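You operate a simulated robot arm through the tools that you are given. There is no shell and no other tool. Be economical: measure what you need, move in short steps, check, and stop when the job is done.

Carry out the task below with a simulated two-armed robot. There is one attempt and no reset: what you move stays moved.

Task
Space the scarves and dividers along the rail, each under its colour mark.

The check looks at the end state, three seconds after you hand in, the way a careful person would. Anything else that was tipped, shoved, dropped, spilled or broken makes it a failure.

Robot
Two 7-joint arms with fingered hands on one trunk, on a base that drives. Base frame: it is fixed to the floor where the robot stands at the start and does not move with it; the origin is under the middle of the robot, x ahead of it, y to its left, z up. Lengths are in mm, angles in rad, forces in N, time in s.
The left shoulder is at the start at [71, 172, 1602], the right one opposite. Places, roughly: left size divider [1200, 300, 1300]; orange scarf [1100, 100, 1100]; pink scarf [1100, 200, 1100]; purple scarf [1200, 400, 1100]; right size divider [1100, 0, 1300]; teal scarf [1200, 300, 1100]. Payload 5 kg a hand.
The TCP of each hand is the grasp point between the finger pads, 43 mm short of the fingertips. In the tool frame z runs along the fingers and y along their closing line. The gripper opens to 144 mm. The gripper's body begins 50 mm behind the TCP. The gripper is a hand of 5 fingers: y runs from the thumb to the fingers, the wrist lies at [-21, -124, -221] in the tool frame, and closing takes about 1.5 s.
Orientation is told as [roll, pitch, yaw] about the base's x, y, z axes, in that order, counted from this pose: with the fingers straight down and the wrist toward the robot, the tool's x, y and z point along [0, 1, 0], [1, 0, 0] and [0, 0, -1] of the base frame.

Tools
- The arms move only by the tool arm_command. It takes "left_targets", "right_targets" or both (then of equal length, played together; a hand with none holds still); each is a list of rows, each a list of 3 entries, a list of its own where there are three numbers: the shift along the tool's x, y, z in units of 400 mm (1.0 is 400 mm), then the turn, a rotation vector about the tool's x, y, z in units of 90 degrees (1.0 is 90 degrees), then the finger opening in mm, from 0 to 144. In form: [[[dx, dy, dz], [ax, ay, az], hand], ...]. A call has 1 to 20 rows; each row is the pose to reach, as a shift and turn from the pose commanded when the call began, along the tool's axes at that moment. A call with a number of a shift or a turn outside -1 to 1 is refused whole. Each row takes 0.2 s and may step no farther than 50 mm and 0.15 rad from the row before; otherwise, or with a gripper value out of range, the whole call is refused. Where a pose cannot be reached the arm comes as near as it can. A force on the tool above 60 N (or 10 N above the force at the start of the call, whichever is more), or a blocked arm, ends the call early, and 0.2 s more pass. Each finger travels about 45 mm/s and halts on what it meets, pressing with about 30 N; the grip force reading is that of the motor and also rises with nothing between the fingers. The clock runs only during rows and for 0.2 s after the last one: add rows that repeat a pose to give the fingers time. The reply holds the time, the measured pose of the TCP, the force on the tool along the base axes, the opening and the grip force, in the units named above and with some noise, with the torque about the TCP (base axes, N m) and any sound that the robot's microphone picked up.
- Cameras (640 x 400 px; columns grow to the right, rows downward): "scene" is now at [140.1, 6, 1841.9]; the picture's right is [0.07, -1.00, 0.00], its down [-0.52, -0.04, -0.85] and it looks along [0.85, 0.06, -0.52] (base axes); focal length 249 px, centre (320, 200). "left" rides on the left gripper at [-86, -108, -168] in its tool frame; the picture's right is [-0.80, -0.28, 0.53], its down [0.54, -0.73, 0.42] and it looks along [0.27, 0.63, 0.73] (tool axes); focal length 275 px, centre (320, 200). "right" rides on the right gripper at [86, -108, -168] in its tool frame; the picture's right is [-0.80, 0.28, -0.53], its down [-0.54, -0.73, 0.42] and it looks along [-0.27, 0.63, 0.73] (tool axes); focal length 275 px, centre (320, 200). There is no depth. A picture from a camera that has moved, and an enlarged one, comes with that camera's place and axes in the base frame and with its lens.
- grab_frame(camera): a new picture of that camera. It takes no simulated time.
- move_column(by): slides the trunk up (or, below 0, down) by that many mm; the arms and the scene camera ride with it, the base frame stays. It gives what a move gives, with no picture.
- steer(legs): drives the robot by 1 to 6 legs, each [ahead, left, turn to the left] in mm, mm and rad, along the robot's own axes; the way and the turn of a leg run together, so that a leg with both is an arc; at most 1500 mm and 3.142 rad a leg. The arms and the cameras ride along, it lands a little off, and it stops where it bumps. It gives what a move gives.
- preshape(shape, hand): the hand has 5 fingers and takes this shape, open, in about a second: jaw (thumb against the fingers, like two jaws); tri (thumb and two fingers); tip (a fingertip pinch); poke (one finger out to press); point (the index stretched); flat (the hand flat); cup (the hand cupped); fist (a fist). The gripper value then closes the fingers along that shape, each until it touches; the sizes above hold for jaw. It gives what a move gives, with no picture.
- aim_head(pan, tilt): turns the head with the scene camera to pan (to the left, within 1.501 rad either way) and tilt (down, from -0.506 to 1.204), counted from straight ahead of the robot. It gives what a move gives.
- close_up(camera, box): a new picture of the part [left, top, right, bottom] of that camera's present view, enlarged. It takes no simulated time.
- finish_job(): hands the job in; it is judged then, once.

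Work in short steps. Places have to be worked out from the pictures, the camera data and where the tool is seen: move nearer, look again, correct. Check each grasp and each placing, and mend what went wrong. You have 120 turns and 92 pictures in all, those below and enlarged ones among them. Open the grippers and draw the arms clear of the work before you hand the job in, unless the task says otherwise; then end with one line.

The tools are called after "Emit:" by a JSON object that holds its "name" and its "arguments". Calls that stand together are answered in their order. arm_command: Moves the arms, as the interface text tells. Its arguments: {"type":"object","properties":{"left_targets":{"type":"array","items":{"type":"array"}},"right_targets":{"type":"array","items":{"type":"array"}}},"required":[]} The other tools are called the same way: move_column (by) slides the trunk up or down; preshape (shape, hand) gives the hand a shape; steer (legs) drives the base; aim_head (pan, tilt) turns the head that bears the scene camera; grab_frame (camera) takes a picture; close_up (camera, box) takes an enlarged picture of a part of a camera's view; finish_job () hands the job in.

At the start:

```text
time: 0.0
left_tool_pos: [749.5, 363.4, 1472.7]
left_tcp_rot: [0.001, 0.0, -0.001]
left_force: [0.0, -0.7, 0.1]
left_wrist_torque: [0.01, 0.02, -0.04]
left_finger_gap: 143.4
left_grasp_force: 0.0
left_shape: jaw
right_tool_pos: [691.8, -154.8, 1535.8]
right_tcp_rot: [-0.001, 0.002, 0.0]
right_force: [0.1, 0.6, -0.2]
right_wrist_torque: [0.01, 0.01, 0.01]
right_finger_gap: 143.4
right_grasp_force: 0.1
right_shape: jaw
trunk travel left (down, up): [-700.0, 240.0]
robot x, y, heading: [1.2, -2.2, 0.004]
head pan, tilt: [0.07, 0.55]
```

scene: 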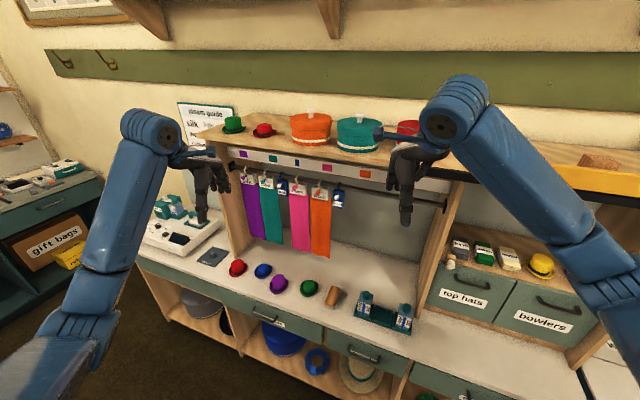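
right: 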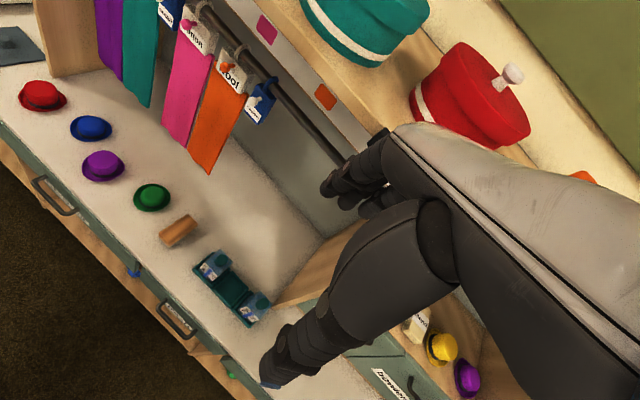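
left: 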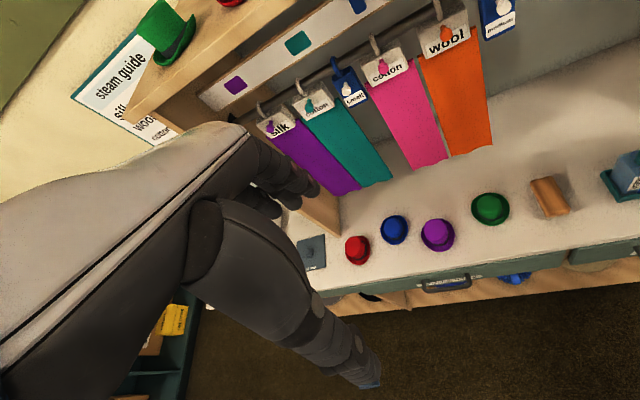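

The rail carries purple, teal, blue divider, pink, orange and blue divider. I'll enlarge the rail and the marks.

Emit:
{"name": "close_up", "arguments": {"camera": "scene", "box": [220, 135, 460, 285]}}

Emit:
{"name": "close_up", "arguments": {"camera": "left", "box": [220, 0, 540, 200]}}

```text
2.67 times, centred on (340, 210) of scene
camera zoom: at [140.1, 6.0, 1841.9], right [0.07, -1.0, 0.0], down [-0.52, -0.04, -0.85], along [0.85, 0.06, -0.52], focal length 665 px, centre (267, 173)
```

zoom: 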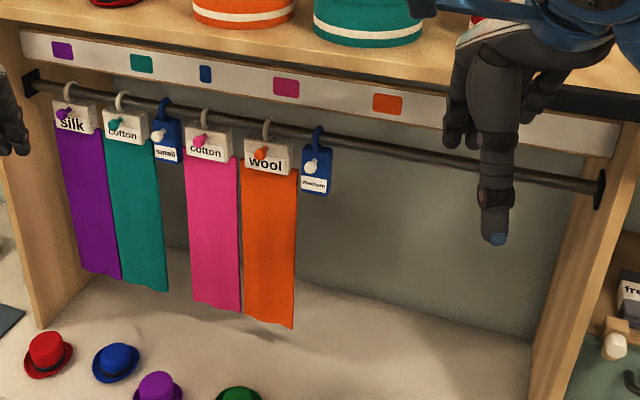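

```text
2.00 times, centred on (380, 100) of left
camera zoom: at [640.2, 277.3, 1639.7], right [-0.28, -0.8, -0.53], down [-0.73, 0.54, -0.42], along [0.63, 0.27, -0.73], focal length 551 px, centre (200, 400)
```

zoom: 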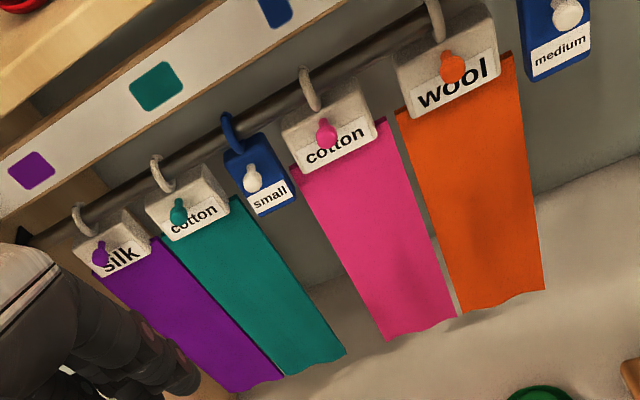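

Triangulating the knobs gives teal at about (1162,346,1308) and orange at about (1075,82,1308). So the rail is turned about 0.32 rad from square to me, at a perpendicular distance of about 996. I'll turn to face it, keep that distance and shift left so the rail is in front of me.

Emit:
{"name": "steer", "arguments": {"legs": [[-60, 0, 0], [0, 0, -0.322], [0, 380, 0]]}}

Emit:
{"name": "aim_head", "arguments": {"pan": 0.0, "tilt": 0.5}}

Emit:
{"name": "grab_frame", "arguments": {"camera": "scene"}}

```text
time: 4.0
left_tool_pos: [885.5, 462.7, 1474.0]
left_tcp_rot: [0.002, 0.001, -0.325]
left_force: [-1.1, -0.7, 0.4]
left_wrist_torque: [0.04, -0.01, 0.02]
left_finger_gap: 143.8
left_grasp_force: 0.1
left_shape: jaw
right_tool_pos: [664.6, -11.5, 1534.6]
right_tcp_rot: [0.002, 0.002, -0.324]
right_force: [0.2, -0.6, -0.4]
right_wrist_torque: [0.04, -0.02, -0.02]
right_finger_gap: 143.9
right_grasp_force: 0.1
right_shape: jaw
trunk travel left (down, up): [-700.0, 240.0]
robot x, y, heading: [60.5, 361.1, -0.325]
head pan, tilt: [0.07, 0.55]
```

```text
time: 4.7
left_tool_pos: [887.0, 462.6, 1472.6]
left_tcp_rot: [0.0, 0.001, -0.326]
left_force: [-0.6, -0.1, 0.3]
left_wrist_torque: [0.04, -0.02, -0.03]
left_finger_gap: 144.1
left_grasp_force: 0.0
left_shape: jaw
right_tool_pos: [665.1, -10.8, 1535.2]
right_tcp_rot: [0.0, 0.0, -0.327]
right_force: [-0.6, -0.2, -0.4]
right_wrist_torque: [-0.01, -0.01, 0.02]
right_finger_gap: 144.0
right_grasp_force: 0.0
right_shape: jaw
trunk travel left (down, up): [-700.0, 240.0]
robot x, y, heading: [60.0, 356.3, -0.33]
head pan, tilt: [0.0, 0.499]
```

```text
86 pictures are left
camera scene: at [194.4, 312.2, 1846.5], right [-0.32, -0.95, 0.0], down [-0.45, 0.15, -0.88], along [0.83, -0.28, -0.48], focal length 249 px, centre (320, 200)
```

scene: 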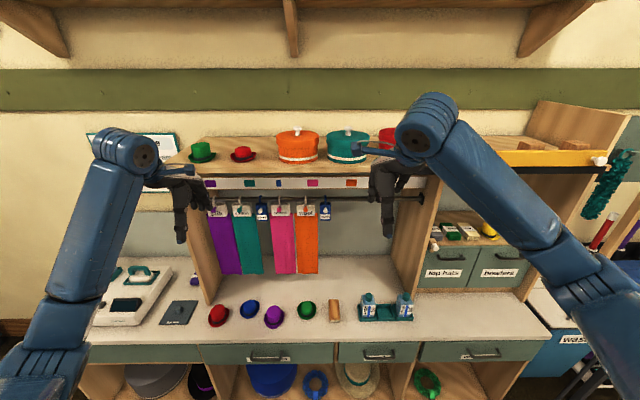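

I'm now square to the rail. I'll move both hands outward so they stop hiding the marks.

Emit:
{"name": "arm_command", "arguments": {"left_targets": [[[0.1, 0, 0], [0, 0, 0], 144], [[0.15, -0.05, 0], [0, 0, 0], 144], [[0.2, -0.1, 0], [0, 0, 0], 144], [[0.2, -0.15, 0], [0, 0, 0], 144], [[0.2, -0.15, 0], [0, 0, 0], 144]], "right_targets": [[[-0.1, 0, 0], [0, 0, 0], 144], [[-0.2, 0, 0], [0, 0, 0], 144], [[-0.3, 0, 0], [0, 0, 0], 144], [[-0.4, 0, 0], [0, 0, 0], 144], [[-0.45, 0, 0], [0, 0, 0], 144]]}}

Emit:
{"name": "close_up", "arguments": {"camera": "scene", "box": [190, 160, 350, 260]}}

Emit:
{"name": "close_up", "arguments": {"camera": "scene", "box": [290, 150, 450, 250]}}

Emit:
{"name": "grab_frame", "arguments": {"camera": "left"}}

```text
time: 5.9
left_tool_pos: [855.5, 558.1, 1471.8]
left_tcp_rot: [0.002, 0.0, -0.326]
left_force: [0.4, 0.0, -0.2]
left_wrist_torque: [0.02, 0.01, -0.01]
left_finger_gap: 143.9
left_grasp_force: 0.0
left_shape: jaw
right_tool_pos: [608.6, -183.0, 1535.1]
right_tcp_rot: [0.0, 0.0, -0.325]
right_force: [0.5, -0.1, 0.2]
right_wrist_torque: [0.04, -0.02, 0.01]
right_finger_gap: 143.9
right_grasp_force: 0.1
right_shape: jaw
trunk travel left (down, up): [-700.0, 240.0]
robot x, y, heading: [65.1, 357.5, -0.322]
head pan, tilt: [0.0, 0.499]
```

```text
4.00 times, centred on (270, 210) of scene
camera zoom: at [194.6, 312.2, 1846.5], right [-0.32, -0.95, 0.0], down [-0.45, 0.15, -0.88], along [0.83, -0.28, -0.48], focal length 997 px, centre (520, 160)
```

zoom: 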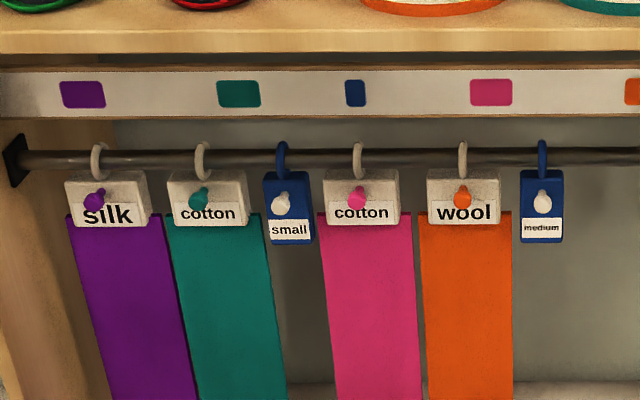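

```text
4.00 times, centred on (370, 200) of scene
camera zoom: at [194.6, 312.2, 1846.5], right [-0.32, -0.95, 0.0], down [-0.45, 0.15, -0.88], along [0.83, -0.28, -0.48], focal length 997 px, centre (120, 200)
```

zoom: 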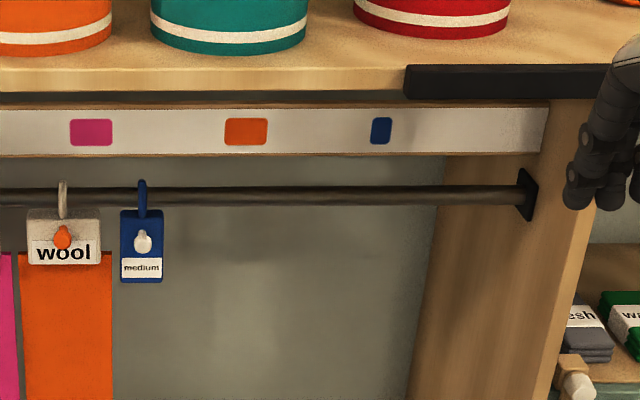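

```text
83 pictures are left
camera left: at [724.6, 510.9, 1639.4], right [-0.52, -0.66, -0.53], down [-0.51, 0.75, -0.42], along [0.68, 0.05, -0.73], focal length 275 px, centre (320, 200)
```

left: 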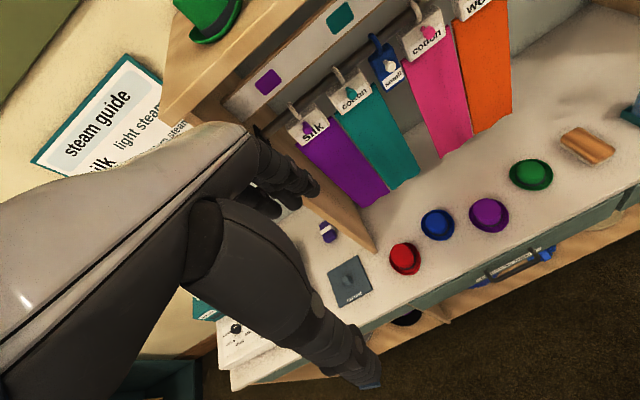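

All six marks are visible: purple, teal, blue, pink, orange, blue. Along the rail's left axis `l`, the marks are at about 806, 646, 526, 388, 229 and 91. The knobs are at about 808, 699, 611, 531, 419 and 335, so purple is already in place. I'll lower the trunk, move a little closer and pitch both hands so the fingers point forward.

Emit:
{"name": "arm_command", "arguments": {"left_targets": [[[0, 0, 0], [-0.09, 0, 0], 100], [[0, 0, 0], [-0.18, 0, 0], 100], [[0, 0, 0], [-0.27, 0, 0], 100], [[0, 0, 0], [-0.36, 0, 0], 100], [[0, 0, 0], [-0.45, 0, 0], 100], [[0, 0, 0], [-0.54, 0, 0], 100], [[0, 0, 0], [-0.63, 0, 0], 100], [[0, 0, 0], [-0.72, 0, 0], 100], [[0, 0, 0], [-0.81, 0, 0], 100], [[0, 0, 0], [-0.9, 0, 0], 100], [[0, 0, 0], [-0.99, 0, 0], 100], [[0, 0, 0], [-1, 0, 0], 100]], "right_targets": [[[0, 0, 0], [-0.09, 0, 0], 100], [[0, 0, 0], [-0.18, 0, 0], 100], [[0, 0, 0], [-0.27, 0, 0], 100], [[0, 0, 0], [-0.36, 0, 0], 100], [[0, 0, 0], [-0.45, 0, 0], 100], [[0, 0, 0], [-0.54, 0, 0], 100], [[0, 0, 0], [-0.63, 0, 0], 100], [[0, 0, 0], [-0.72, 0, 0], 100], [[0, 0, 0], [-0.81, 0, 0], 100], [[0, 0, 0], [-0.9, 0, 0], 100], [[0, 0, 0], [-0.99, 0, 0], 100], [[0, 0, 0], [-1, 0, 0], 100]]}}

Emit:
{"name": "move_column", "arguments": {"by": -200}}

Emit:
{"name": "preshape", "arguments": {"shape": "tip", "hand": "right"}}

Emit:
{"name": "grab_frame", "arguments": {"camera": "scene"}}

Emit:
{"name": "grab_frame", "arguments": {"camera": "right"}}

```text
time: 8.5
left_tool_pos: [855.9, 558.9, 1473.1]
left_tcp_rot: [2.478, -1.572, -2.803]
left_force: [0.3, 0.3, -0.4]
left_wrist_torque: [0.02, 0.01, 0.0]
left_finger_gap: 100.1
left_grasp_force: 0.1
left_shape: jaw
right_tool_pos: [608.9, -179.3, 1535.5]
right_tcp_rot: [-2.881, -1.569, 2.555]
right_force: [0.3, -0.1, 0.4]
right_wrist_torque: [0.0, -0.04, 0.01]
right_finger_gap: 100.3
right_grasp_force: 0.1
right_shape: jaw
trunk travel left (down, up): [-700.0, 240.0]
robot x, y, heading: [58.6, 360.0, -0.331]
head pan, tilt: [0.0, 0.499]
```

```text
time: 10.6
left_tool_pos: [856.2, 559.5, 1273.2]
left_tcp_rot: [-2.026, -1.571, 1.699]
left_force: [0.5, 0.9, 0.5]
left_wrist_torque: [0.02, -0.03, -0.02]
left_finger_gap: 100.0
left_grasp_force: 0.1
left_shape: jaw
right_tool_pos: [609.1, -178.7, 1335.4]
right_tcp_rot: [-1.204, -1.572, 0.879]
right_force: [0.4, 0.9, -0.1]
right_wrist_torque: [0.01, 0.0, 0.04]
right_finger_gap: 100.1
right_grasp_force: 0.0
right_shape: jaw
trunk travel left (down, up): [-500.0, 440.0]
robot x, y, heading: [60.0, 357.2, -0.327]
head pan, tilt: [0.0, 0.499]
```

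```text
time: 11.5
left_tool_pos: [856.7, 559.8, 1272.5]
left_tcp_rot: [-1.036, -1.571, 0.71]
left_force: [0.0, -0.1, 0.4]
left_wrist_torque: [-0.01, 0.03, 0.02]
left_finger_gap: 100.1
left_grasp_force: 0.1
left_shape: jaw
right_tool_pos: [610.6, -178.6, 1334.7]
right_tcp_rot: [-0.669, -1.57, 0.345]
right_force: [0.3, -0.3, -0.2]
right_wrist_torque: [-0.01, 0.0, -0.03]
right_finger_gap: 143.9
right_grasp_force: 0.0
right_shape: tip
trunk travel left (down, up): [-500.0, 440.0]
robot x, y, heading: [59.2, 361.0, -0.331]
head pan, tilt: [0.0, 0.499]
```

```text
82 pictures are left
camera scene: at [195.2, 314.0, 1646.5], right [-0.32, -0.95, 0.0], down [-0.45, 0.15, -0.88], along [0.83, -0.28, -0.48], focal length 249 px, centre (320, 200)
```

scene: 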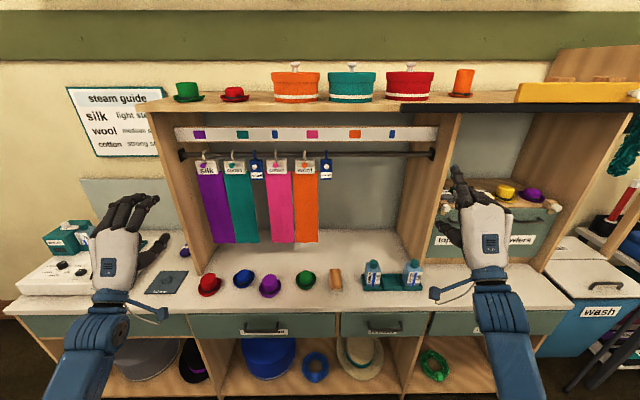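

```text
81 pictures are left
camera right: at [478.6, -44.1, 1225.4], right [-0.76, -0.58, 0.28], down [0.23, -0.65, -0.73], along [0.61, -0.49, 0.63], focal length 275 px, centre (320, 200)
```

right: 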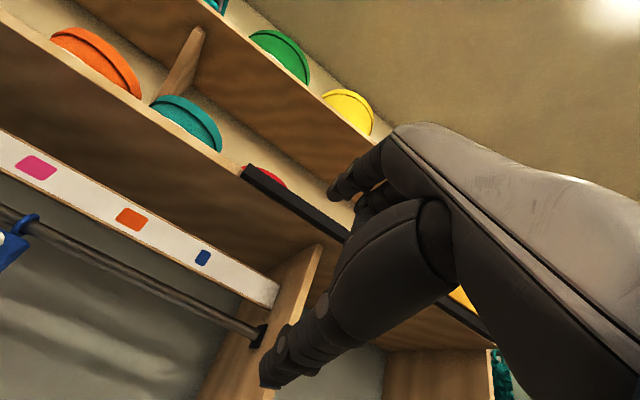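

The new view shows the rail well. I'll enlarge it to refine the item positions, and look at the right hand's tip shape.

Emit:
{"name": "close_up", "arguments": {"camera": "scene", "box": [170, 110, 330, 210]}}

Emit:
{"name": "close_up", "arguments": {"camera": "scene", "box": [420, 150, 540, 225]}}

```text
4.00 times, centred on (250, 160) of scene
camera zoom: at [195.2, 314.0, 1646.5], right [-0.32, -0.95, 0.0], down [-0.45, 0.15, -0.88], along [0.83, -0.28, -0.48], focal length 997 px, centre (600, 360)
```

zoom: 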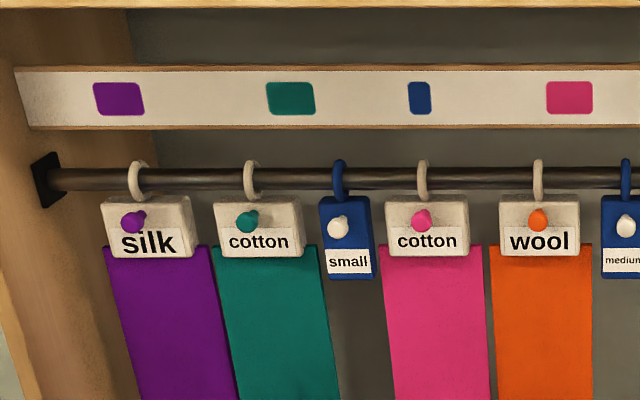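

```text
5.33 times, centred on (480, 188) of scene
camera zoom: at [195.2, 314.0, 1646.5], right [-0.32, -0.95, 0.0], down [-0.45, 0.15, -0.88], along [0.83, -0.28, -0.48], focal length 1329 px, centre (-533, 267)
```

zoom: 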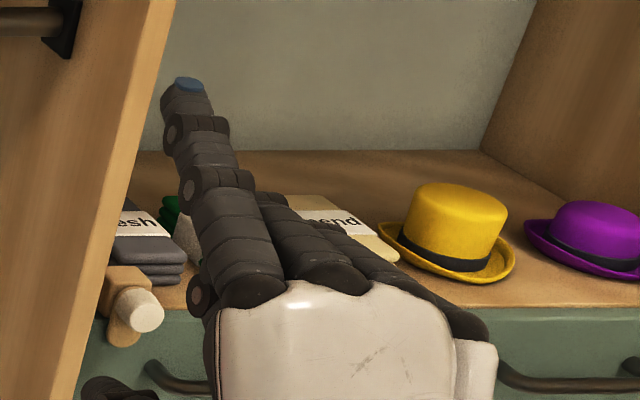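

The tip shape extends only the index and thumb, which suits the knobs. I'll close it in free air to see where the pinch point lands relative to the TCP.

Emit:
{"name": "arm_command", "arguments": {"right_targets": [[[0, 0, 0], [0, 0, 0], 30], [[0, 0, 0], [0, 0, 0], 30], [[0, 0, 0], [0, 0, 0], 30], [[0, 0, 0], [0, 0, 0], 30], [[0, 0, 0], [0, 0, 0], 30], [[0, 0, 0], [0, 0, 0], 30], [[0, 0, 0], [0, 0, 0], 30], [[0, 0, 0], [0, 0, 0], 30]]}}

Emit:
{"name": "close_up", "arguments": {"camera": "scene", "box": [420, 150, 540, 225]}}

Emit:
{"name": "grab_frame", "arguments": {"camera": "right"}}

```text
time: 13.3
left_tool_pos: [856.3, 560.7, 1272.1]
left_tcp_rot: [-1.069, -1.571, 0.742]
left_force: [0.2, -0.6, 0.3]
left_wrist_torque: [0.01, -0.01, 0.04]
left_finger_gap: 100.3
left_grasp_force: 0.0
left_shape: jaw
right_tool_pos: [609.9, -178.4, 1334.2]
right_tcp_rot: [-0.685, -1.57, 0.358]
right_force: [0.1, 0.0, -0.1]
right_wrist_torque: [-0.05, 0.0, 0.0]
right_finger_gap: 30.5
right_grasp_force: 0.0
right_shape: tip
trunk travel left (down, up): [-500.0, 440.0]
robot x, y, heading: [65.1, 359.0, -0.322]
head pan, tilt: [0.0, 0.499]
```

```text
5.33 times, centred on (480, 188) of scene
camera zoom: at [195.1, 314.0, 1646.5], right [-0.32, -0.95, 0.0], down [-0.45, 0.15, -0.88], along [0.83, -0.28, -0.48], focal length 1329 px, centre (-533, 267)
```

zoom: 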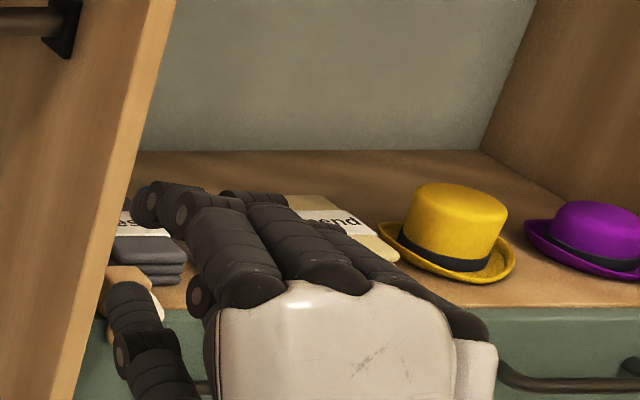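

```text
77 pictures are left
camera right: at [478.6, -44.1, 1225.4], right [-0.76, -0.58, 0.28], down [0.23, -0.65, -0.73], along [0.61, -0.49, 0.63], focal length 275 px, centre (320, 200)
```

right: 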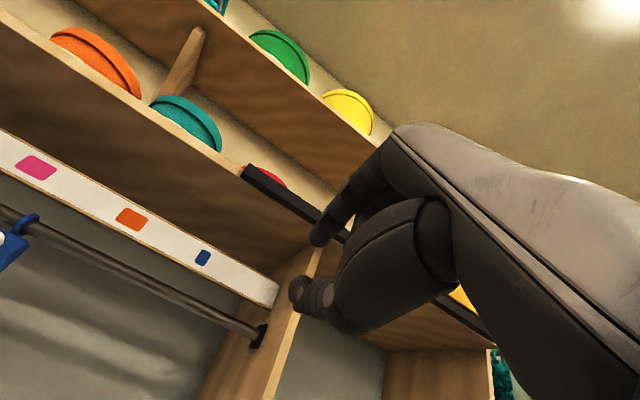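

The pinch lands about 30 mm ahead of the TCP and roughly in line with it sideways. The medium divider's knob is at about l=335, n=995, z=1300. I'll bring the right hand in front of it, stopping about 85 mm short.

Emit:
{"name": "arm_command", "arguments": {"right_targets": [[[0.077, -0.009, 0.061], [0, 0, 0], 70], [[0.155, -0.017, 0.1225], [0, 0, 0], 70], [[0.232, -0.026, 0.184], [0, 0, 0], 70], [[0.309, -0.034, 0.245], [0, 0, 0], 70], [[0.386, -0.043, 0.306], [0, 0, 0], 70], [[0.464, -0.052, 0.3675], [0, 0, 0], 70], [[0.541, -0.06, 0.429], [0, 0, 0], 70], [[0.618, -0.069, 0.49], [0, 0, 0], 70], [[0.695, -0.077, 0.551], [0, 0, 0], 70], [[0.773, -0.086, 0.6125], [0, 0, 0], 70], [[0.773, -0.086, 0.6125], [0, 0, 0], 70]]}}

Emit:
{"name": "close_up", "arguments": {"camera": "scene", "box": [240, 110, 400, 210]}}

Emit:
{"name": "grab_frame", "arguments": {"camera": "right"}}

```text
time: 15.6
left_tool_pos: [857.8, 558.7, 1271.9]
left_tcp_rot: [-0.234, -1.569, -0.091]
left_force: [-0.2, 0.4, 0.1]
left_wrist_torque: [0.02, -0.04, 0.0]
left_finger_gap: 100.1
left_grasp_force: 0.0
left_shape: jaw
right_tool_pos: [923.2, -41.8, 1273.1]
right_tcp_rot: [-1.592, -1.437, 1.197]
right_force: [-0.1, -0.2, 0.5]
right_wrist_torque: [0.01, -0.04, 0.0]
right_finger_gap: 69.7
right_grasp_force: 0.1
right_shape: tip
trunk travel left (down, up): [-500.0, 440.0]
robot x, y, heading: [57.5, 358.2, -0.324]
head pan, tilt: [0.0, 0.499]
stopped in row 11 (right hand): the arm was blocked; the commanded pose is now the measured one
```

```text
4.00 times, centred on (320, 160) of scene
camera zoom: at [196.6, 314.0, 1646.3], right [-0.32, -0.95, 0.0], down [-0.45, 0.15, -0.88], along [0.83, -0.28, -0.48], focal length 997 px, centre (320, 360)
```

zoom: 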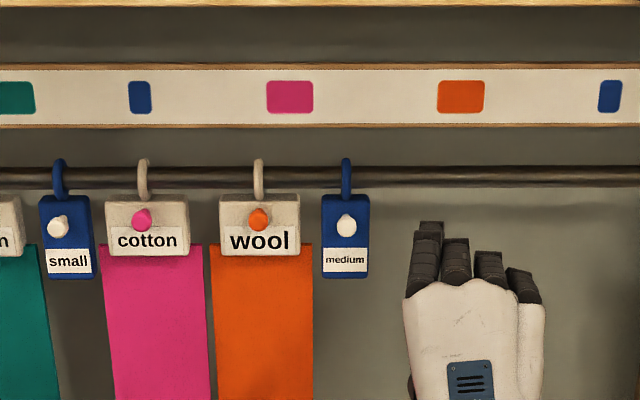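

```text
75 pictures are left
camera right: at [796.6, 86.4, 1153.1], right [-0.78, -0.49, 0.39], down [0.15, -0.75, -0.65], along [0.6, -0.45, 0.66], focal length 275 px, centre (320, 200)
```

right: 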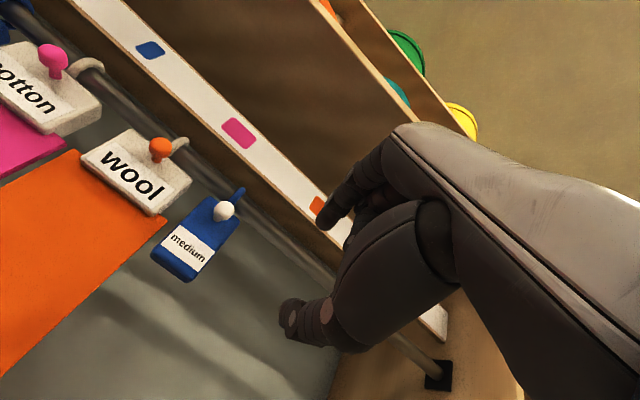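

The right arm ran out of reach toward the left, about 80 mm short, and picked up a small roll. I'll retract and undo the twist, then drive the base left so the right hand works in its natural zone.

Emit:
{"name": "arm_command", "arguments": {"right_targets": [[[-0.07, 0.02, -0.07], [0, 0.01, 0.02], 70], [[-0.14, 0.04, -0.14], [0, 0.02, 0.043], 70], [[-0.2, 0.06, -0.2], [0, 0.033, 0.065], 70], [[-0.25, 0.06, -0.25], [0, 0.043, 0.086], 70], [[-0.25, 0.06, -0.25], [0, 0.043, 0.086], 70]]}}

Emit:
{"name": "steer", "arguments": {"legs": [[0, 250, 0]]}}

Emit:
{"name": "grab_frame", "arguments": {"camera": "scene"}}

Emit:
{"name": "grab_frame", "arguments": {"camera": "right"}}

```text
time: 16.8
left_tool_pos: [856.2, 560.1, 1271.8]
left_tcp_rot: [-0.865, -1.57, 0.539]
left_force: [0.6, 0.1, 0.3]
left_wrist_torque: [-0.02, 0.01, -0.01]
left_finger_gap: 100.1
left_grasp_force: 0.1
left_shape: jaw
right_tool_pos: [795.1, -90.5, 1311.0]
right_tcp_rot: [0.233, -1.567, -0.556]
right_force: [0.3, 1.0, -0.4]
right_wrist_torque: [-0.01, -0.04, -0.02]
right_finger_gap: 69.8
right_grasp_force: 0.1
right_shape: tip
trunk travel left (down, up): [-500.0, 440.0]
robot x, y, heading: [64.3, 361.5, -0.326]
head pan, tilt: [0.0, 0.499]
```

```text
time: 18.5
left_tool_pos: [936.0, 785.5, 1272.1]
left_tcp_rot: [2.834, -1.569, 3.117]
left_force: [0.3, -0.5, -0.2]
left_wrist_torque: [0.01, 0.02, -0.01]
left_finger_gap: 100.1
left_grasp_force: 0.0
left_shape: jaw
right_tool_pos: [868.1, 133.3, 1311.2]
right_tcp_rot: [0.631, -1.57, -0.961]
right_force: [-0.5, 0.0, -0.1]
right_wrist_torque: [-0.04, 0.01, 0.0]
right_finger_gap: 69.8
right_grasp_force: 0.0
right_shape: tip
trunk travel left (down, up): [-500.0, 440.0]
robot x, y, heading: [139.3, 588.7, -0.332]
head pan, tilt: [0.0, 0.499]
```

```text
74 pictures are left
camera scene: at [272.6, 543.6, 1646.5], right [-0.32, -0.95, 0.0], down [-0.45, 0.16, -0.88], along [0.83, -0.28, -0.48], focal length 249 px, centre (320, 200)
```

scene: 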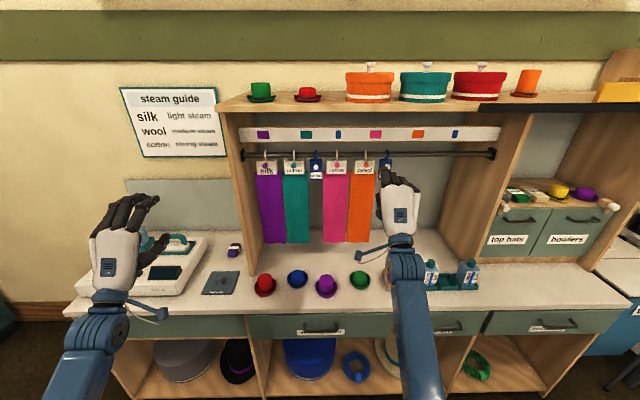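

```text
73 pictures are left
camera right: at [738.1, 269.8, 1202.1], right [-0.76, -0.58, 0.28], down [0.22, -0.65, -0.73], along [0.61, -0.49, 0.62], focal length 275 px, centre (320, 200)
```

right: 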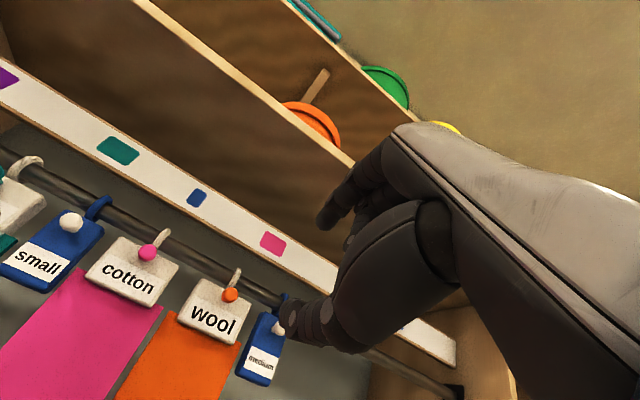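

The wrist orientation is restored. I'll measure again from here with a zoom, partly to check that the rail direction matches my heading.

Emit:
{"name": "close_up", "arguments": {"camera": "scene", "box": [235, 110, 395, 210]}}

Emit:
{"name": "close_up", "arguments": {"camera": "scene", "box": [345, 110, 505, 210]}}

```text
4.00 times, centred on (315, 160) of scene
camera zoom: at [272.6, 543.6, 1646.5], right [-0.32, -0.95, 0.0], down [-0.45, 0.16, -0.88], along [0.83, -0.28, -0.48], focal length 997 px, centre (340, 360)
```

zoom: 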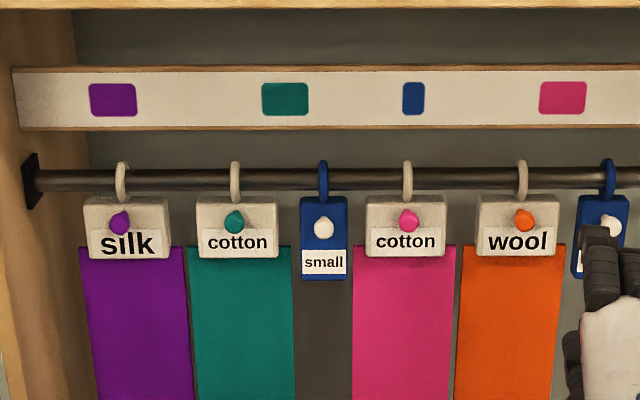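

```text
4.00 times, centred on (425, 160) of scene
camera zoom: at [272.6, 543.6, 1646.5], right [-0.32, -0.95, 0.0], down [-0.45, 0.16, -0.88], along [0.83, -0.28, -0.48], focal length 997 px, centre (-100, 360)
```

zoom: 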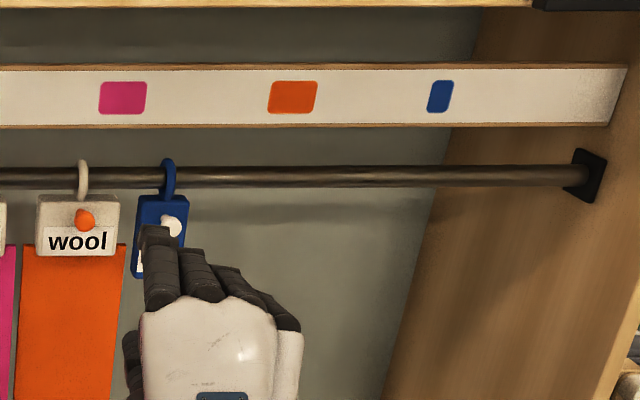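

The headings agree to within 0.014 rad and purple is within about 2 mm of its mark, so I'll leave it. The moves needed are teal −51, small −84, pink −140, orange −187 and medium −237 mm along the rail. Next I'll bring the right hand in front of the medium knob.

Emit:
{"name": "arm_command", "arguments": {"right_targets": [[[-0.1, -0.014, 0.05], [0, 0, 0], 60], [[-0.175, -0.0275, 0.12], [0, 0, 0], 60], [[-0.175, -0.0275, 0.23], [0, 0, 0], 60], [[-0.175, -0.0275, 0.34], [0, 0, 0], 60], [[-0.175, -0.0275, 0.34], [0, 0, 0], 60]]}}

Emit:
{"name": "close_up", "arguments": {"camera": "scene", "box": [350, 130, 430, 180]}}

Emit:
{"name": "grab_frame", "arguments": {"camera": "right"}}

```text
time: 19.7
left_tool_pos: [935.0, 785.2, 1272.8]
left_tcp_rot: [-2.928, -1.568, 2.599]
left_force: [-0.2, 0.4, 0.0]
left_wrist_torque: [0.0, 0.02, 0.01]
left_finger_gap: 100.2
left_grasp_force: 0.0
left_shape: jaw
right_tool_pos: [975.5, 22.2, 1298.5]
right_tcp_rot: [0.767, -1.568, -1.097]
right_force: [0.2, -0.4, 0.7]
right_wrist_torque: [0.03, 0.04, -0.07]
right_finger_gap: 60.7
right_grasp_force: 0.1
right_shape: tip
trunk travel left (down, up): [-500.0, 440.0]
robot x, y, heading: [139.6, 590.9, -0.331]
head pan, tilt: [0.0, 0.499]
```

```text
8.00 times, centred on (390, 155) of scene
camera zoom: at [272.0, 544.2, 1646.6], right [-0.32, -0.95, 0.0], down [-0.45, 0.16, -0.88], along [0.83, -0.29, -0.48], focal length 1994 px, centre (-240, 560)
```

zoom: 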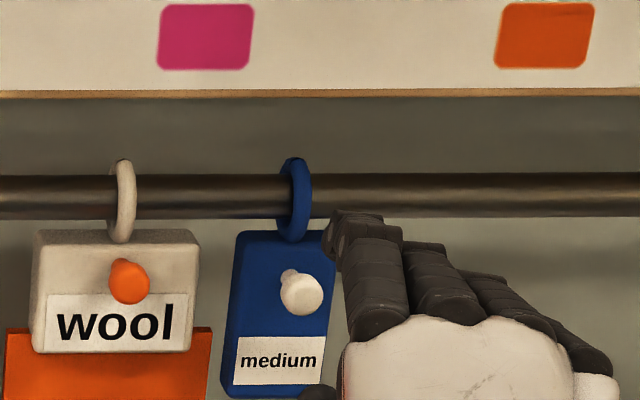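

```text
69 pictures are left
camera right: at [844.5, 157.7, 1190.1], right [-0.76, -0.58, 0.28], down [0.22, -0.65, -0.73], along [0.61, -0.49, 0.63], focal length 275 px, centre (320, 200)
```

right: 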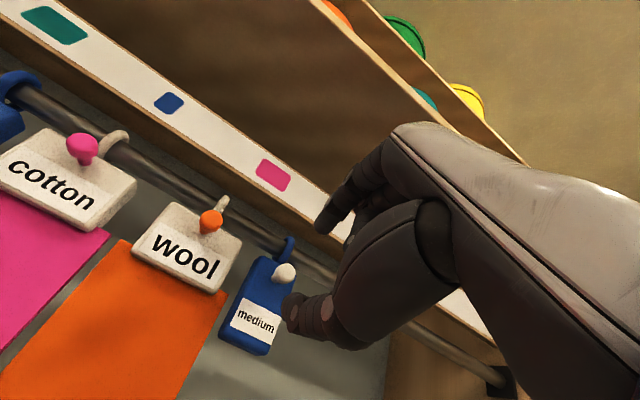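

Triangulated with the wrist camera, the medium knob is at about n=995, l=327, z=1297. The TCP is at n=920, l=326. I'll advance 45 mm with a nudge left and check before closing.

Emit:
{"name": "arm_command", "arguments": {"right_targets": [[[0.012, 0, 0.05], [0, 0, 0], 60], [[0.012, -0.003, 0.1125], [0, 0, 0], 60], [[0.012, -0.003, 0.1125], [0, 0, 0], 60]]}}

Emit:
{"name": "close_up", "arguments": {"camera": "scene", "box": [350, 130, 430, 180]}}

Emit:
{"name": "close_up", "arguments": {"camera": "right", "box": [200, 150, 400, 350]}}

```text
time: 20.5
left_tool_pos: [936.2, 785.2, 1272.7]
left_tcp_rot: [-2.539, -1.57, 2.206]
left_force: [-0.2, -0.4, -0.5]
left_wrist_torque: [0.0, 0.04, 0.04]
left_finger_gap: 100.4
left_grasp_force: 0.1
left_shape: jaw
right_tool_pos: [1019.4, 13.9, 1297.6]
right_tcp_rot: [0.506, -1.568, -0.838]
right_force: [0.5, -0.2, 0.4]
right_wrist_torque: [-0.01, 0.04, 0.02]
right_finger_gap: 60.7
right_grasp_force: 0.1
right_shape: tip
trunk travel left (down, up): [-500.0, 440.0]
robot x, y, heading: [138.7, 591.1, -0.329]
head pan, tilt: [0.0, 0.499]
```

```text
8.00 times, centred on (390, 155) of scene
camera zoom: at [272.8, 544.1, 1646.5], right [-0.32, -0.95, 0.0], down [-0.45, 0.16, -0.88], along [0.83, -0.29, -0.48], focal length 1994 px, centre (-240, 560)
```

zoom: 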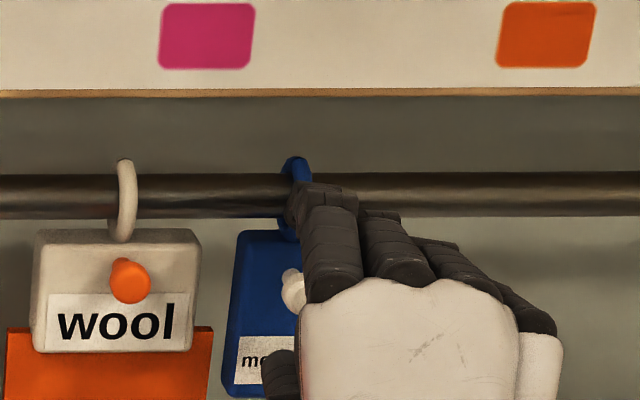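

```text
2.00 times, centred on (300, 250) of right
camera zoom: at [889.7, 149.5, 1188.6], right [-0.76, -0.58, 0.28], down [0.22, -0.65, -0.73], along [0.61, -0.49, 0.62], focal length 551 px, centre (360, 100)
```

zoom: 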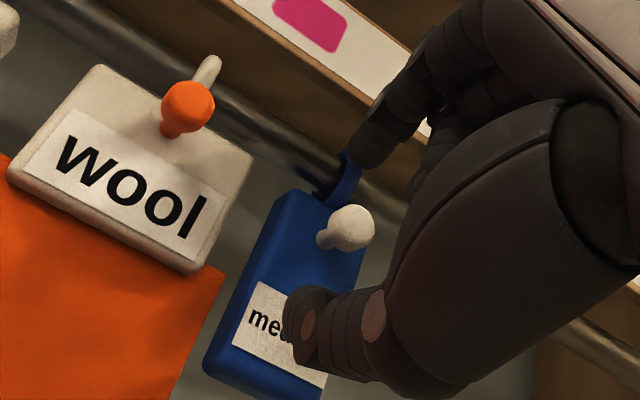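

The index is above the knob and the thumb is below it, with the knob between them. Closing now.

Emit:
{"name": "arm_command", "arguments": {"right_targets": [[[0.008, 0, 0], [0, 0, 0], 40], [[0.008, 0, 0], [0, 0, 0], 20], [[0.008, 0, 0], [0, 0, 0], 5], [[0.008, 0, 0], [0, 0, 0], 5], [[0.008, 0, 0], [0, 0, 0], 5], [[0.008, 0, 0], [0, 0, 0], 5], [[0.008, 0, 0], [0, 0, 0], 5], [[0.008, 0, 0], [0, 0, 0], 5]]}}

Emit:
{"name": "close_up", "arguments": {"camera": "right", "box": [200, 150, 400, 350]}}

Emit:
{"name": "close_up", "arguments": {"camera": "scene", "box": [350, 130, 430, 180]}}

```text
time: 22.3
left_tool_pos: [934.8, 785.0, 1271.7]
left_tcp_rot: [-1.238, -1.57, 0.905]
left_force: [0.4, -0.5, 0.1]
left_wrist_torque: [0.0, -0.04, 0.0]
left_finger_gap: 100.5
left_grasp_force: 0.1
left_shape: jaw
right_tool_pos: [1020.5, 18.3, 1298.7]
right_tcp_rot: [0.4, -1.571, -0.73]
right_force: [0.6, 0.9, 0.0]
right_wrist_torque: [-0.01, 0.0, -0.01]
right_finger_gap: 8.8
right_grasp_force: 29.9
right_shape: tip
trunk travel left (down, up): [-500.0, 440.0]
robot x, y, heading: [140.3, 585.6, -0.329]
head pan, tilt: [0.0, 0.499]
```

```text
2.00 times, centred on (300, 250) of right
camera zoom: at [890.5, 152.6, 1188.9], right [-0.76, -0.58, 0.28], down [0.22, -0.65, -0.73], along [0.61, -0.49, 0.62], focal length 551 px, centre (360, 100)
```

zoom: 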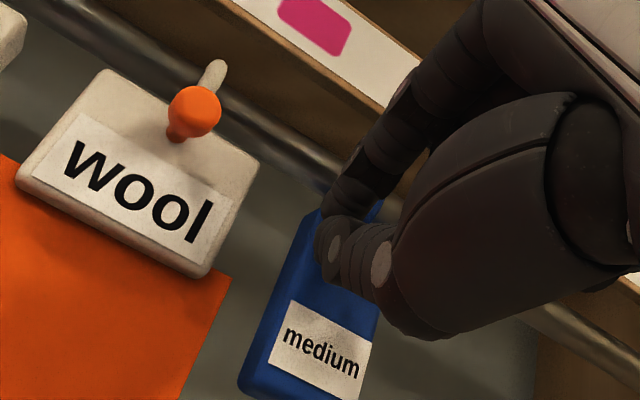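

```text
8.00 times, centred on (390, 155) of scene
camera zoom: at [273.4, 544.0, 1646.5], right [-0.32, -0.95, 0.0], down [-0.45, 0.16, -0.88], along [0.83, -0.28, -0.48], focal length 1994 px, centre (-240, 560)
```

zoom: 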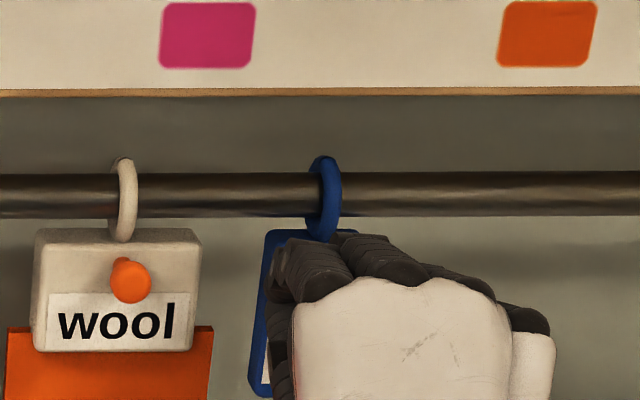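

The hand has the divider by its knob, with the grip at 8.8 mm and 30 N. The pinch centred it about 13 mm to the right, so it slides freely. The hook still needs about −224 mm, so I'll slide it slowly along the rail.

Emit:
{"name": "arm_command", "arguments": {"right_targets": [[[-0.06, 0, 0.001], [0, 0, 0], 5], [[-0.13, 0, 0.002], [0, 0, 0], 5], [[-0.2, 0, 0.002], [0, 0, 0], 5], [[-0.27, 0, 0.003], [0, 0, 0], 5], [[-0.34, 0, 0.004], [0, 0, 0], 5], [[-0.41, 0, 0.005], [0, 0, 0], 5], [[-0.48, 0, 0.006], [0, 0, 0], 5], [[-0.53, 0, 0.0065], [0, 0, 0], 5], [[-0.56, 0, 0.0065], [0, 0, 0], 5], [[-0.56, 0, 0.0065], [0, 0, 0], 5]]}}

Emit:
{"name": "close_up", "arguments": {"camera": "scene", "box": [360, 110, 520, 210]}}

```text
time: 24.5
left_tool_pos: [934.8, 786.7, 1272.3]
left_tcp_rot: [-1.056, -1.572, 0.727]
left_force: [0.2, 0.8, 0.2]
left_wrist_torque: [0.0, -0.01, 0.01]
left_finger_gap: 100.0
left_grasp_force: 0.1
left_shape: jaw
right_tool_pos: [948.9, -195.6, 1297.4]
right_tcp_rot: [0.414, -1.569, -0.745]
right_force: [-0.1, 0.3, 0.9]
right_wrist_torque: [0.01, 0.0, 0.0]
right_finger_gap: 8.6
right_grasp_force: 29.9
right_shape: tip
trunk travel left (down, up): [-500.0, 440.0]
robot x, y, heading: [138.7, 591.4, -0.333]
head pan, tilt: [0.0, 0.499]
```

```text
4.00 times, centred on (440, 160) of scene
camera zoom: at [273.6, 544.0, 1646.4], right [-0.32, -0.95, 0.0], down [-0.45, 0.16, -0.88], along [0.83, -0.29, -0.48], focal length 997 px, centre (-160, 360)
```

zoom: 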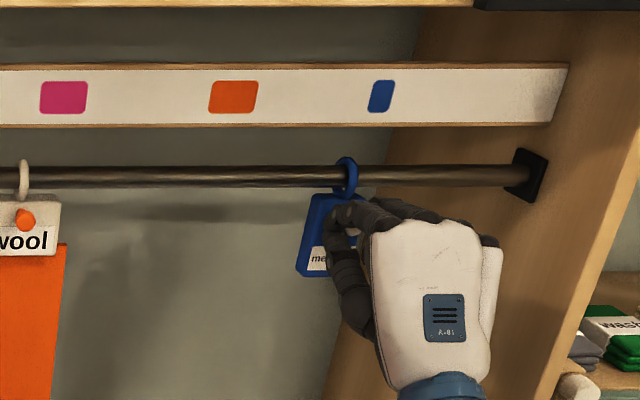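

The divider slid along the rail. The hook now reads between 2 and 7 mm left of the mark, with parallax uncertainty, and I'll verify it from straight in front later. Release and back off.

Emit:
{"name": "arm_command", "arguments": {"right_targets": [[[0, 0, 0], [0, 0, 0], 30], [[0, 0, 0], [0, 0, 0], 60], [[0, 0, 0], [0, 0, 0], 60], [[0, 0, 0], [0, 0, 0], 60], [[0, 0, -0.07], [0, 0, 0], 60], [[0, 0, -0.15], [0, 0, 0], 60], [[0, 0, -0.2], [0, 0, 0], 60], [[0, 0, -0.2], [0, 0, 0], 60]]}}

Emit:
{"name": "close_up", "arguments": {"camera": "scene", "box": [360, 110, 520, 210]}}

Emit:
{"name": "grab_frame", "arguments": {"camera": "right"}}

```text
time: 26.3
left_tool_pos: [936.6, 785.1, 1272.2]
left_tcp_rot: [-0.749, -1.571, 0.417]
left_force: [-0.1, 0.0, -0.6]
left_wrist_torque: [0.02, 0.0, -0.06]
left_finger_gap: 100.2
left_grasp_force: 0.1
left_shape: jaw
right_tool_pos: [874.2, -170.8, 1296.7]
right_tcp_rot: [0.327, -1.566, -0.656]
right_force: [0.9, -0.1, 0.4]
right_wrist_torque: [-0.02, -0.01, 0.0]
right_finger_gap: 59.8
right_grasp_force: 0.1
right_shape: tip
trunk travel left (down, up): [-500.0, 440.0]
robot x, y, heading: [138.1, 589.5, -0.334]
head pan, tilt: [0.0, 0.499]
```

```text
4.00 times, centred on (440, 160) of scene
camera zoom: at [273.9, 543.9, 1646.4], right [-0.32, -0.95, 0.0], down [-0.45, 0.16, -0.88], along [0.83, -0.28, -0.48], focal length 997 px, centre (-160, 360)
```

zoom: 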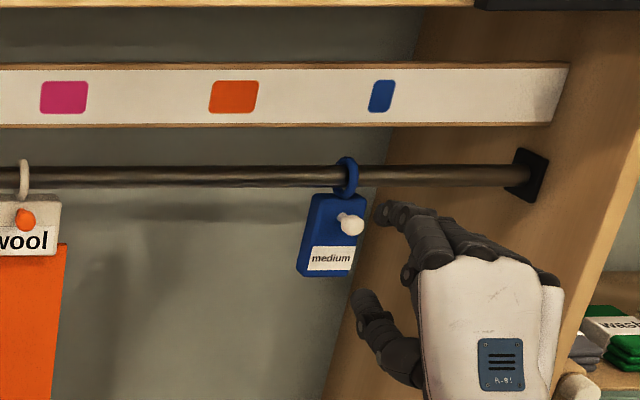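

```text
62 pictures are left
camera right: at [743.5, -34.7, 1187.8], right [-0.76, -0.58, 0.28], down [0.22, -0.65, -0.73], along [0.61, -0.49, 0.62], focal length 275 px, centre (320, 200)
```

right: 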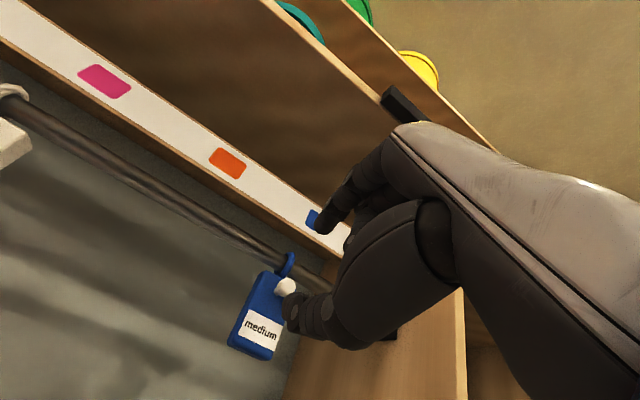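

Clean release and the divider hangs straight. I'll drive left another 140 mm so that orange sits in the right hand's good zone, then measure again.

Emit:
{"name": "steer", "arguments": {"legs": [[0, 140, 0.012]]}}

Emit:
{"name": "close_up", "arguments": {"camera": "scene", "box": [320, 110, 480, 210]}}

```text
time: 27.7
left_tool_pos: [975.2, 922.3, 1272.6]
left_tcp_rot: [1.446, -1.57, -1.766]
left_force: [0.9, 0.5, 0.0]
left_wrist_torque: [-0.02, 0.01, 0.0]
left_finger_gap: 100.3
left_grasp_force: 0.0
left_shape: jaw
right_tool_pos: [925.7, -33.2, 1296.3]
right_tcp_rot: [0.612, -1.567, -0.932]
right_force: [-0.1, 0.0, -0.5]
right_wrist_torque: [0.01, -0.02, 0.05]
right_finger_gap: 59.9
right_grasp_force: 0.0
right_shape: tip
trunk travel left (down, up): [-500.0, 440.0]
robot x, y, heading: [183.4, 716.8, -0.314]
head pan, tilt: [0.0, 0.499]
```

```text
4.00 times, centred on (400, 160) of scene
camera zoom: at [317.3, 673.5, 1646.4], right [-0.31, -0.95, 0.0], down [-0.45, 0.15, -0.88], along [0.83, -0.28, -0.48], focal length 997 px, centre (0, 360)
```

zoom: 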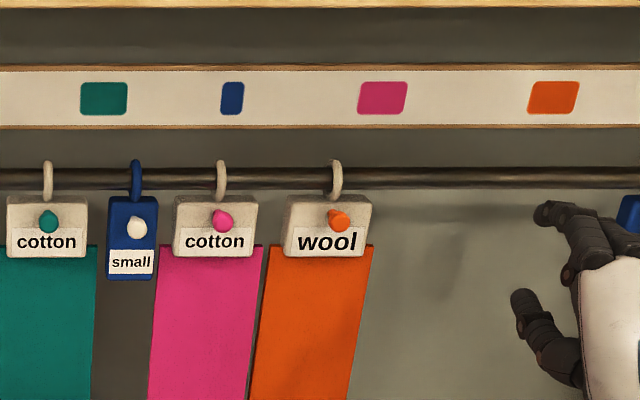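

I'm square to the rail now. The orange knob is at l≈413 and its mark at 227. I'll move the right hand in front of it, offsetting the TCP +15 mm for the pinch bias.

Emit:
{"name": "arm_command", "arguments": {"right_targets": [[[0.1, 0.01, 0.01], [0, 0, 0], 60], [[0.2, 0.0225, 0.02], [0, 0, 0], 60], [[0.3, 0.0225, 0.04], [0, 0, 0], 60], [[0.4, 0.0225, 0.06], [0, 0, 0], 60], [[0.425, 0.0225, 0.07], [0, 0, 0], 60], [[0.425, 0.0225, 0.13], [0, 0, 0], 60], [[0.425, 0.0225, 0.188], [0, 0, 0], 60], [[0.425, 0.0225, 0.188], [0, 0, 0], 60]]}}

Emit:
{"name": "close_up", "arguments": {"camera": "scene", "box": [370, 130, 450, 180]}}

Emit:
{"name": "close_up", "arguments": {"camera": "right", "box": [200, 150, 400, 350]}}

```text
time: 29.5
left_tool_pos: [974.8, 924.3, 1273.0]
left_tcp_rot: [-2.986, -1.571, 2.664]
left_force: [-0.7, 0.4, 0.1]
left_wrist_torque: [0.01, 0.01, 0.03]
left_finger_gap: 100.0
left_grasp_force: 0.1
left_shape: jaw
right_tool_pos: [1051.8, 105.8, 1307.4]
right_tcp_rot: [0.558, -1.571, -0.877]
right_force: [-0.1, -0.2, -0.2]
right_wrist_torque: [-0.02, 0.01, -0.06]
right_finger_gap: 59.7
right_grasp_force: 0.1
right_shape: tip
trunk travel left (down, up): [-500.0, 440.0]
robot x, y, heading: [185.7, 720.2, -0.316]
head pan, tilt: [0.0, 0.499]
```

```text
8.00 times, centred on (410, 155) of scene
camera zoom: at [316.5, 674.9, 1646.6], right [-0.31, -0.95, 0.0], down [-0.45, 0.15, -0.88], along [0.83, -0.28, -0.48], focal length 1994 px, centre (-400, 560)
```

zoom: 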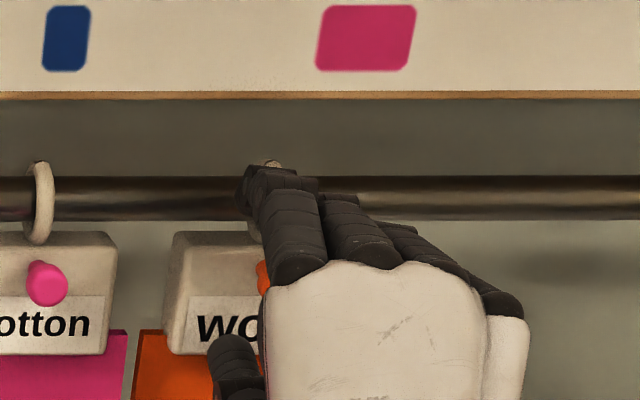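

```text
2.00 times, centred on (300, 250) of right
camera zoom: at [919.4, 240.3, 1197.6], right [-0.76, -0.59, 0.28], down [0.23, -0.65, -0.73], along [0.61, -0.48, 0.63], focal length 551 px, centre (360, 100)
```

zoom: 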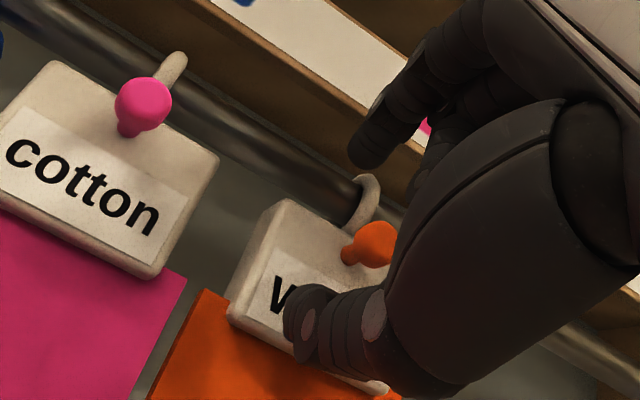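

The knob sits where the closing pinch should land. Closing.

Emit:
{"name": "arm_command", "arguments": {"right_targets": [[[0, 0, 0], [0, 0, 0], 40], [[0, 0, 0], [0, 0, 0], 20], [[0, 0, 0], [0, 0, 0], 5], [[0, 0, 0], [0, 0, 0], 5], [[0, 0, 0], [0, 0, 0], 5], [[0, 0, 0], [0, 0, 0], 5], [[0, 0, 0], [0, 0, 0], 5], [[0, 0, 0], [0, 0, 0], 5]]}}

Emit:
{"name": "close_up", "arguments": {"camera": "scene", "box": [320, 110, 480, 210]}}

```text
time: 31.3
left_tool_pos: [977.2, 924.3, 1272.3]
left_tcp_rot: [-1.403, -1.571, 1.084]
left_force: [-1.0, 0.0, -0.1]
left_wrist_torque: [-0.01, 0.04, 0.02]
left_finger_gap: 100.4
left_grasp_force: 0.0
left_shape: jaw
right_tool_pos: [1051.0, 106.3, 1305.6]
right_tcp_rot: [0.312, -1.567, -0.633]
right_force: [0.2, 0.1, -0.1]
right_wrist_torque: [0.01, -0.01, -0.01]
right_finger_gap: 5.4
right_grasp_force: 0.0
right_shape: tip
trunk travel left (down, up): [-500.0, 440.0]
robot x, y, heading: [181.6, 717.4, -0.321]
head pan, tilt: [0.0, 0.499]
```

```text
4.00 times, centred on (400, 160) of scene
camera zoom: at [317.7, 675.0, 1646.5], right [-0.31, -0.95, 0.0], down [-0.45, 0.15, -0.88], along [0.83, -0.28, -0.48], focal length 997 px, centre (0, 360)
```

zoom: 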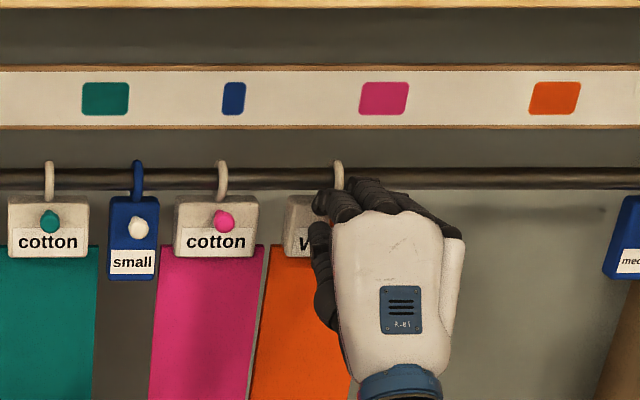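

The fingers closed on nothing (gap 5.4 mm, no force). I'll look at where the pinch is relative to the knob.

Emit:
{"name": "close_up", "arguments": {"camera": "right", "box": [250, 180, 370, 300]}}

Emit:
{"name": "close_up", "arguments": {"camera": "scene", "box": [380, 145, 436, 180]}}

```text
3.33 times, centred on (310, 240) of right
camera zoom: at [920.0, 240.3, 1197.0], right [-0.76, -0.59, 0.28], down [0.23, -0.65, -0.73], along [0.61, -0.49, 0.62], focal length 918 px, centre (353, 67)
```

zoom: 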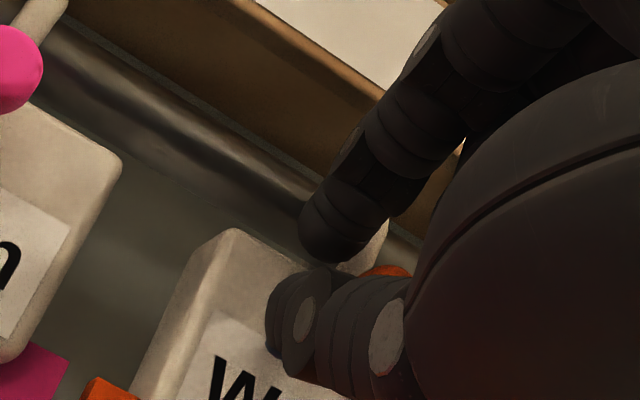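

```text
11.43 times, centred on (408, 162) of scene
camera zoom: at [317.7, 675.0, 1646.5], right [-0.31, -0.95, 0.0], down [-0.45, 0.15, -0.88], along [0.83, -0.28, -0.48], focal length 2848 px, centre (-686, 629)
```

zoom: 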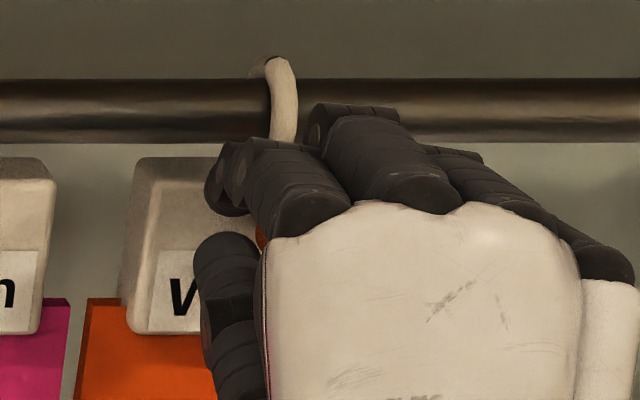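

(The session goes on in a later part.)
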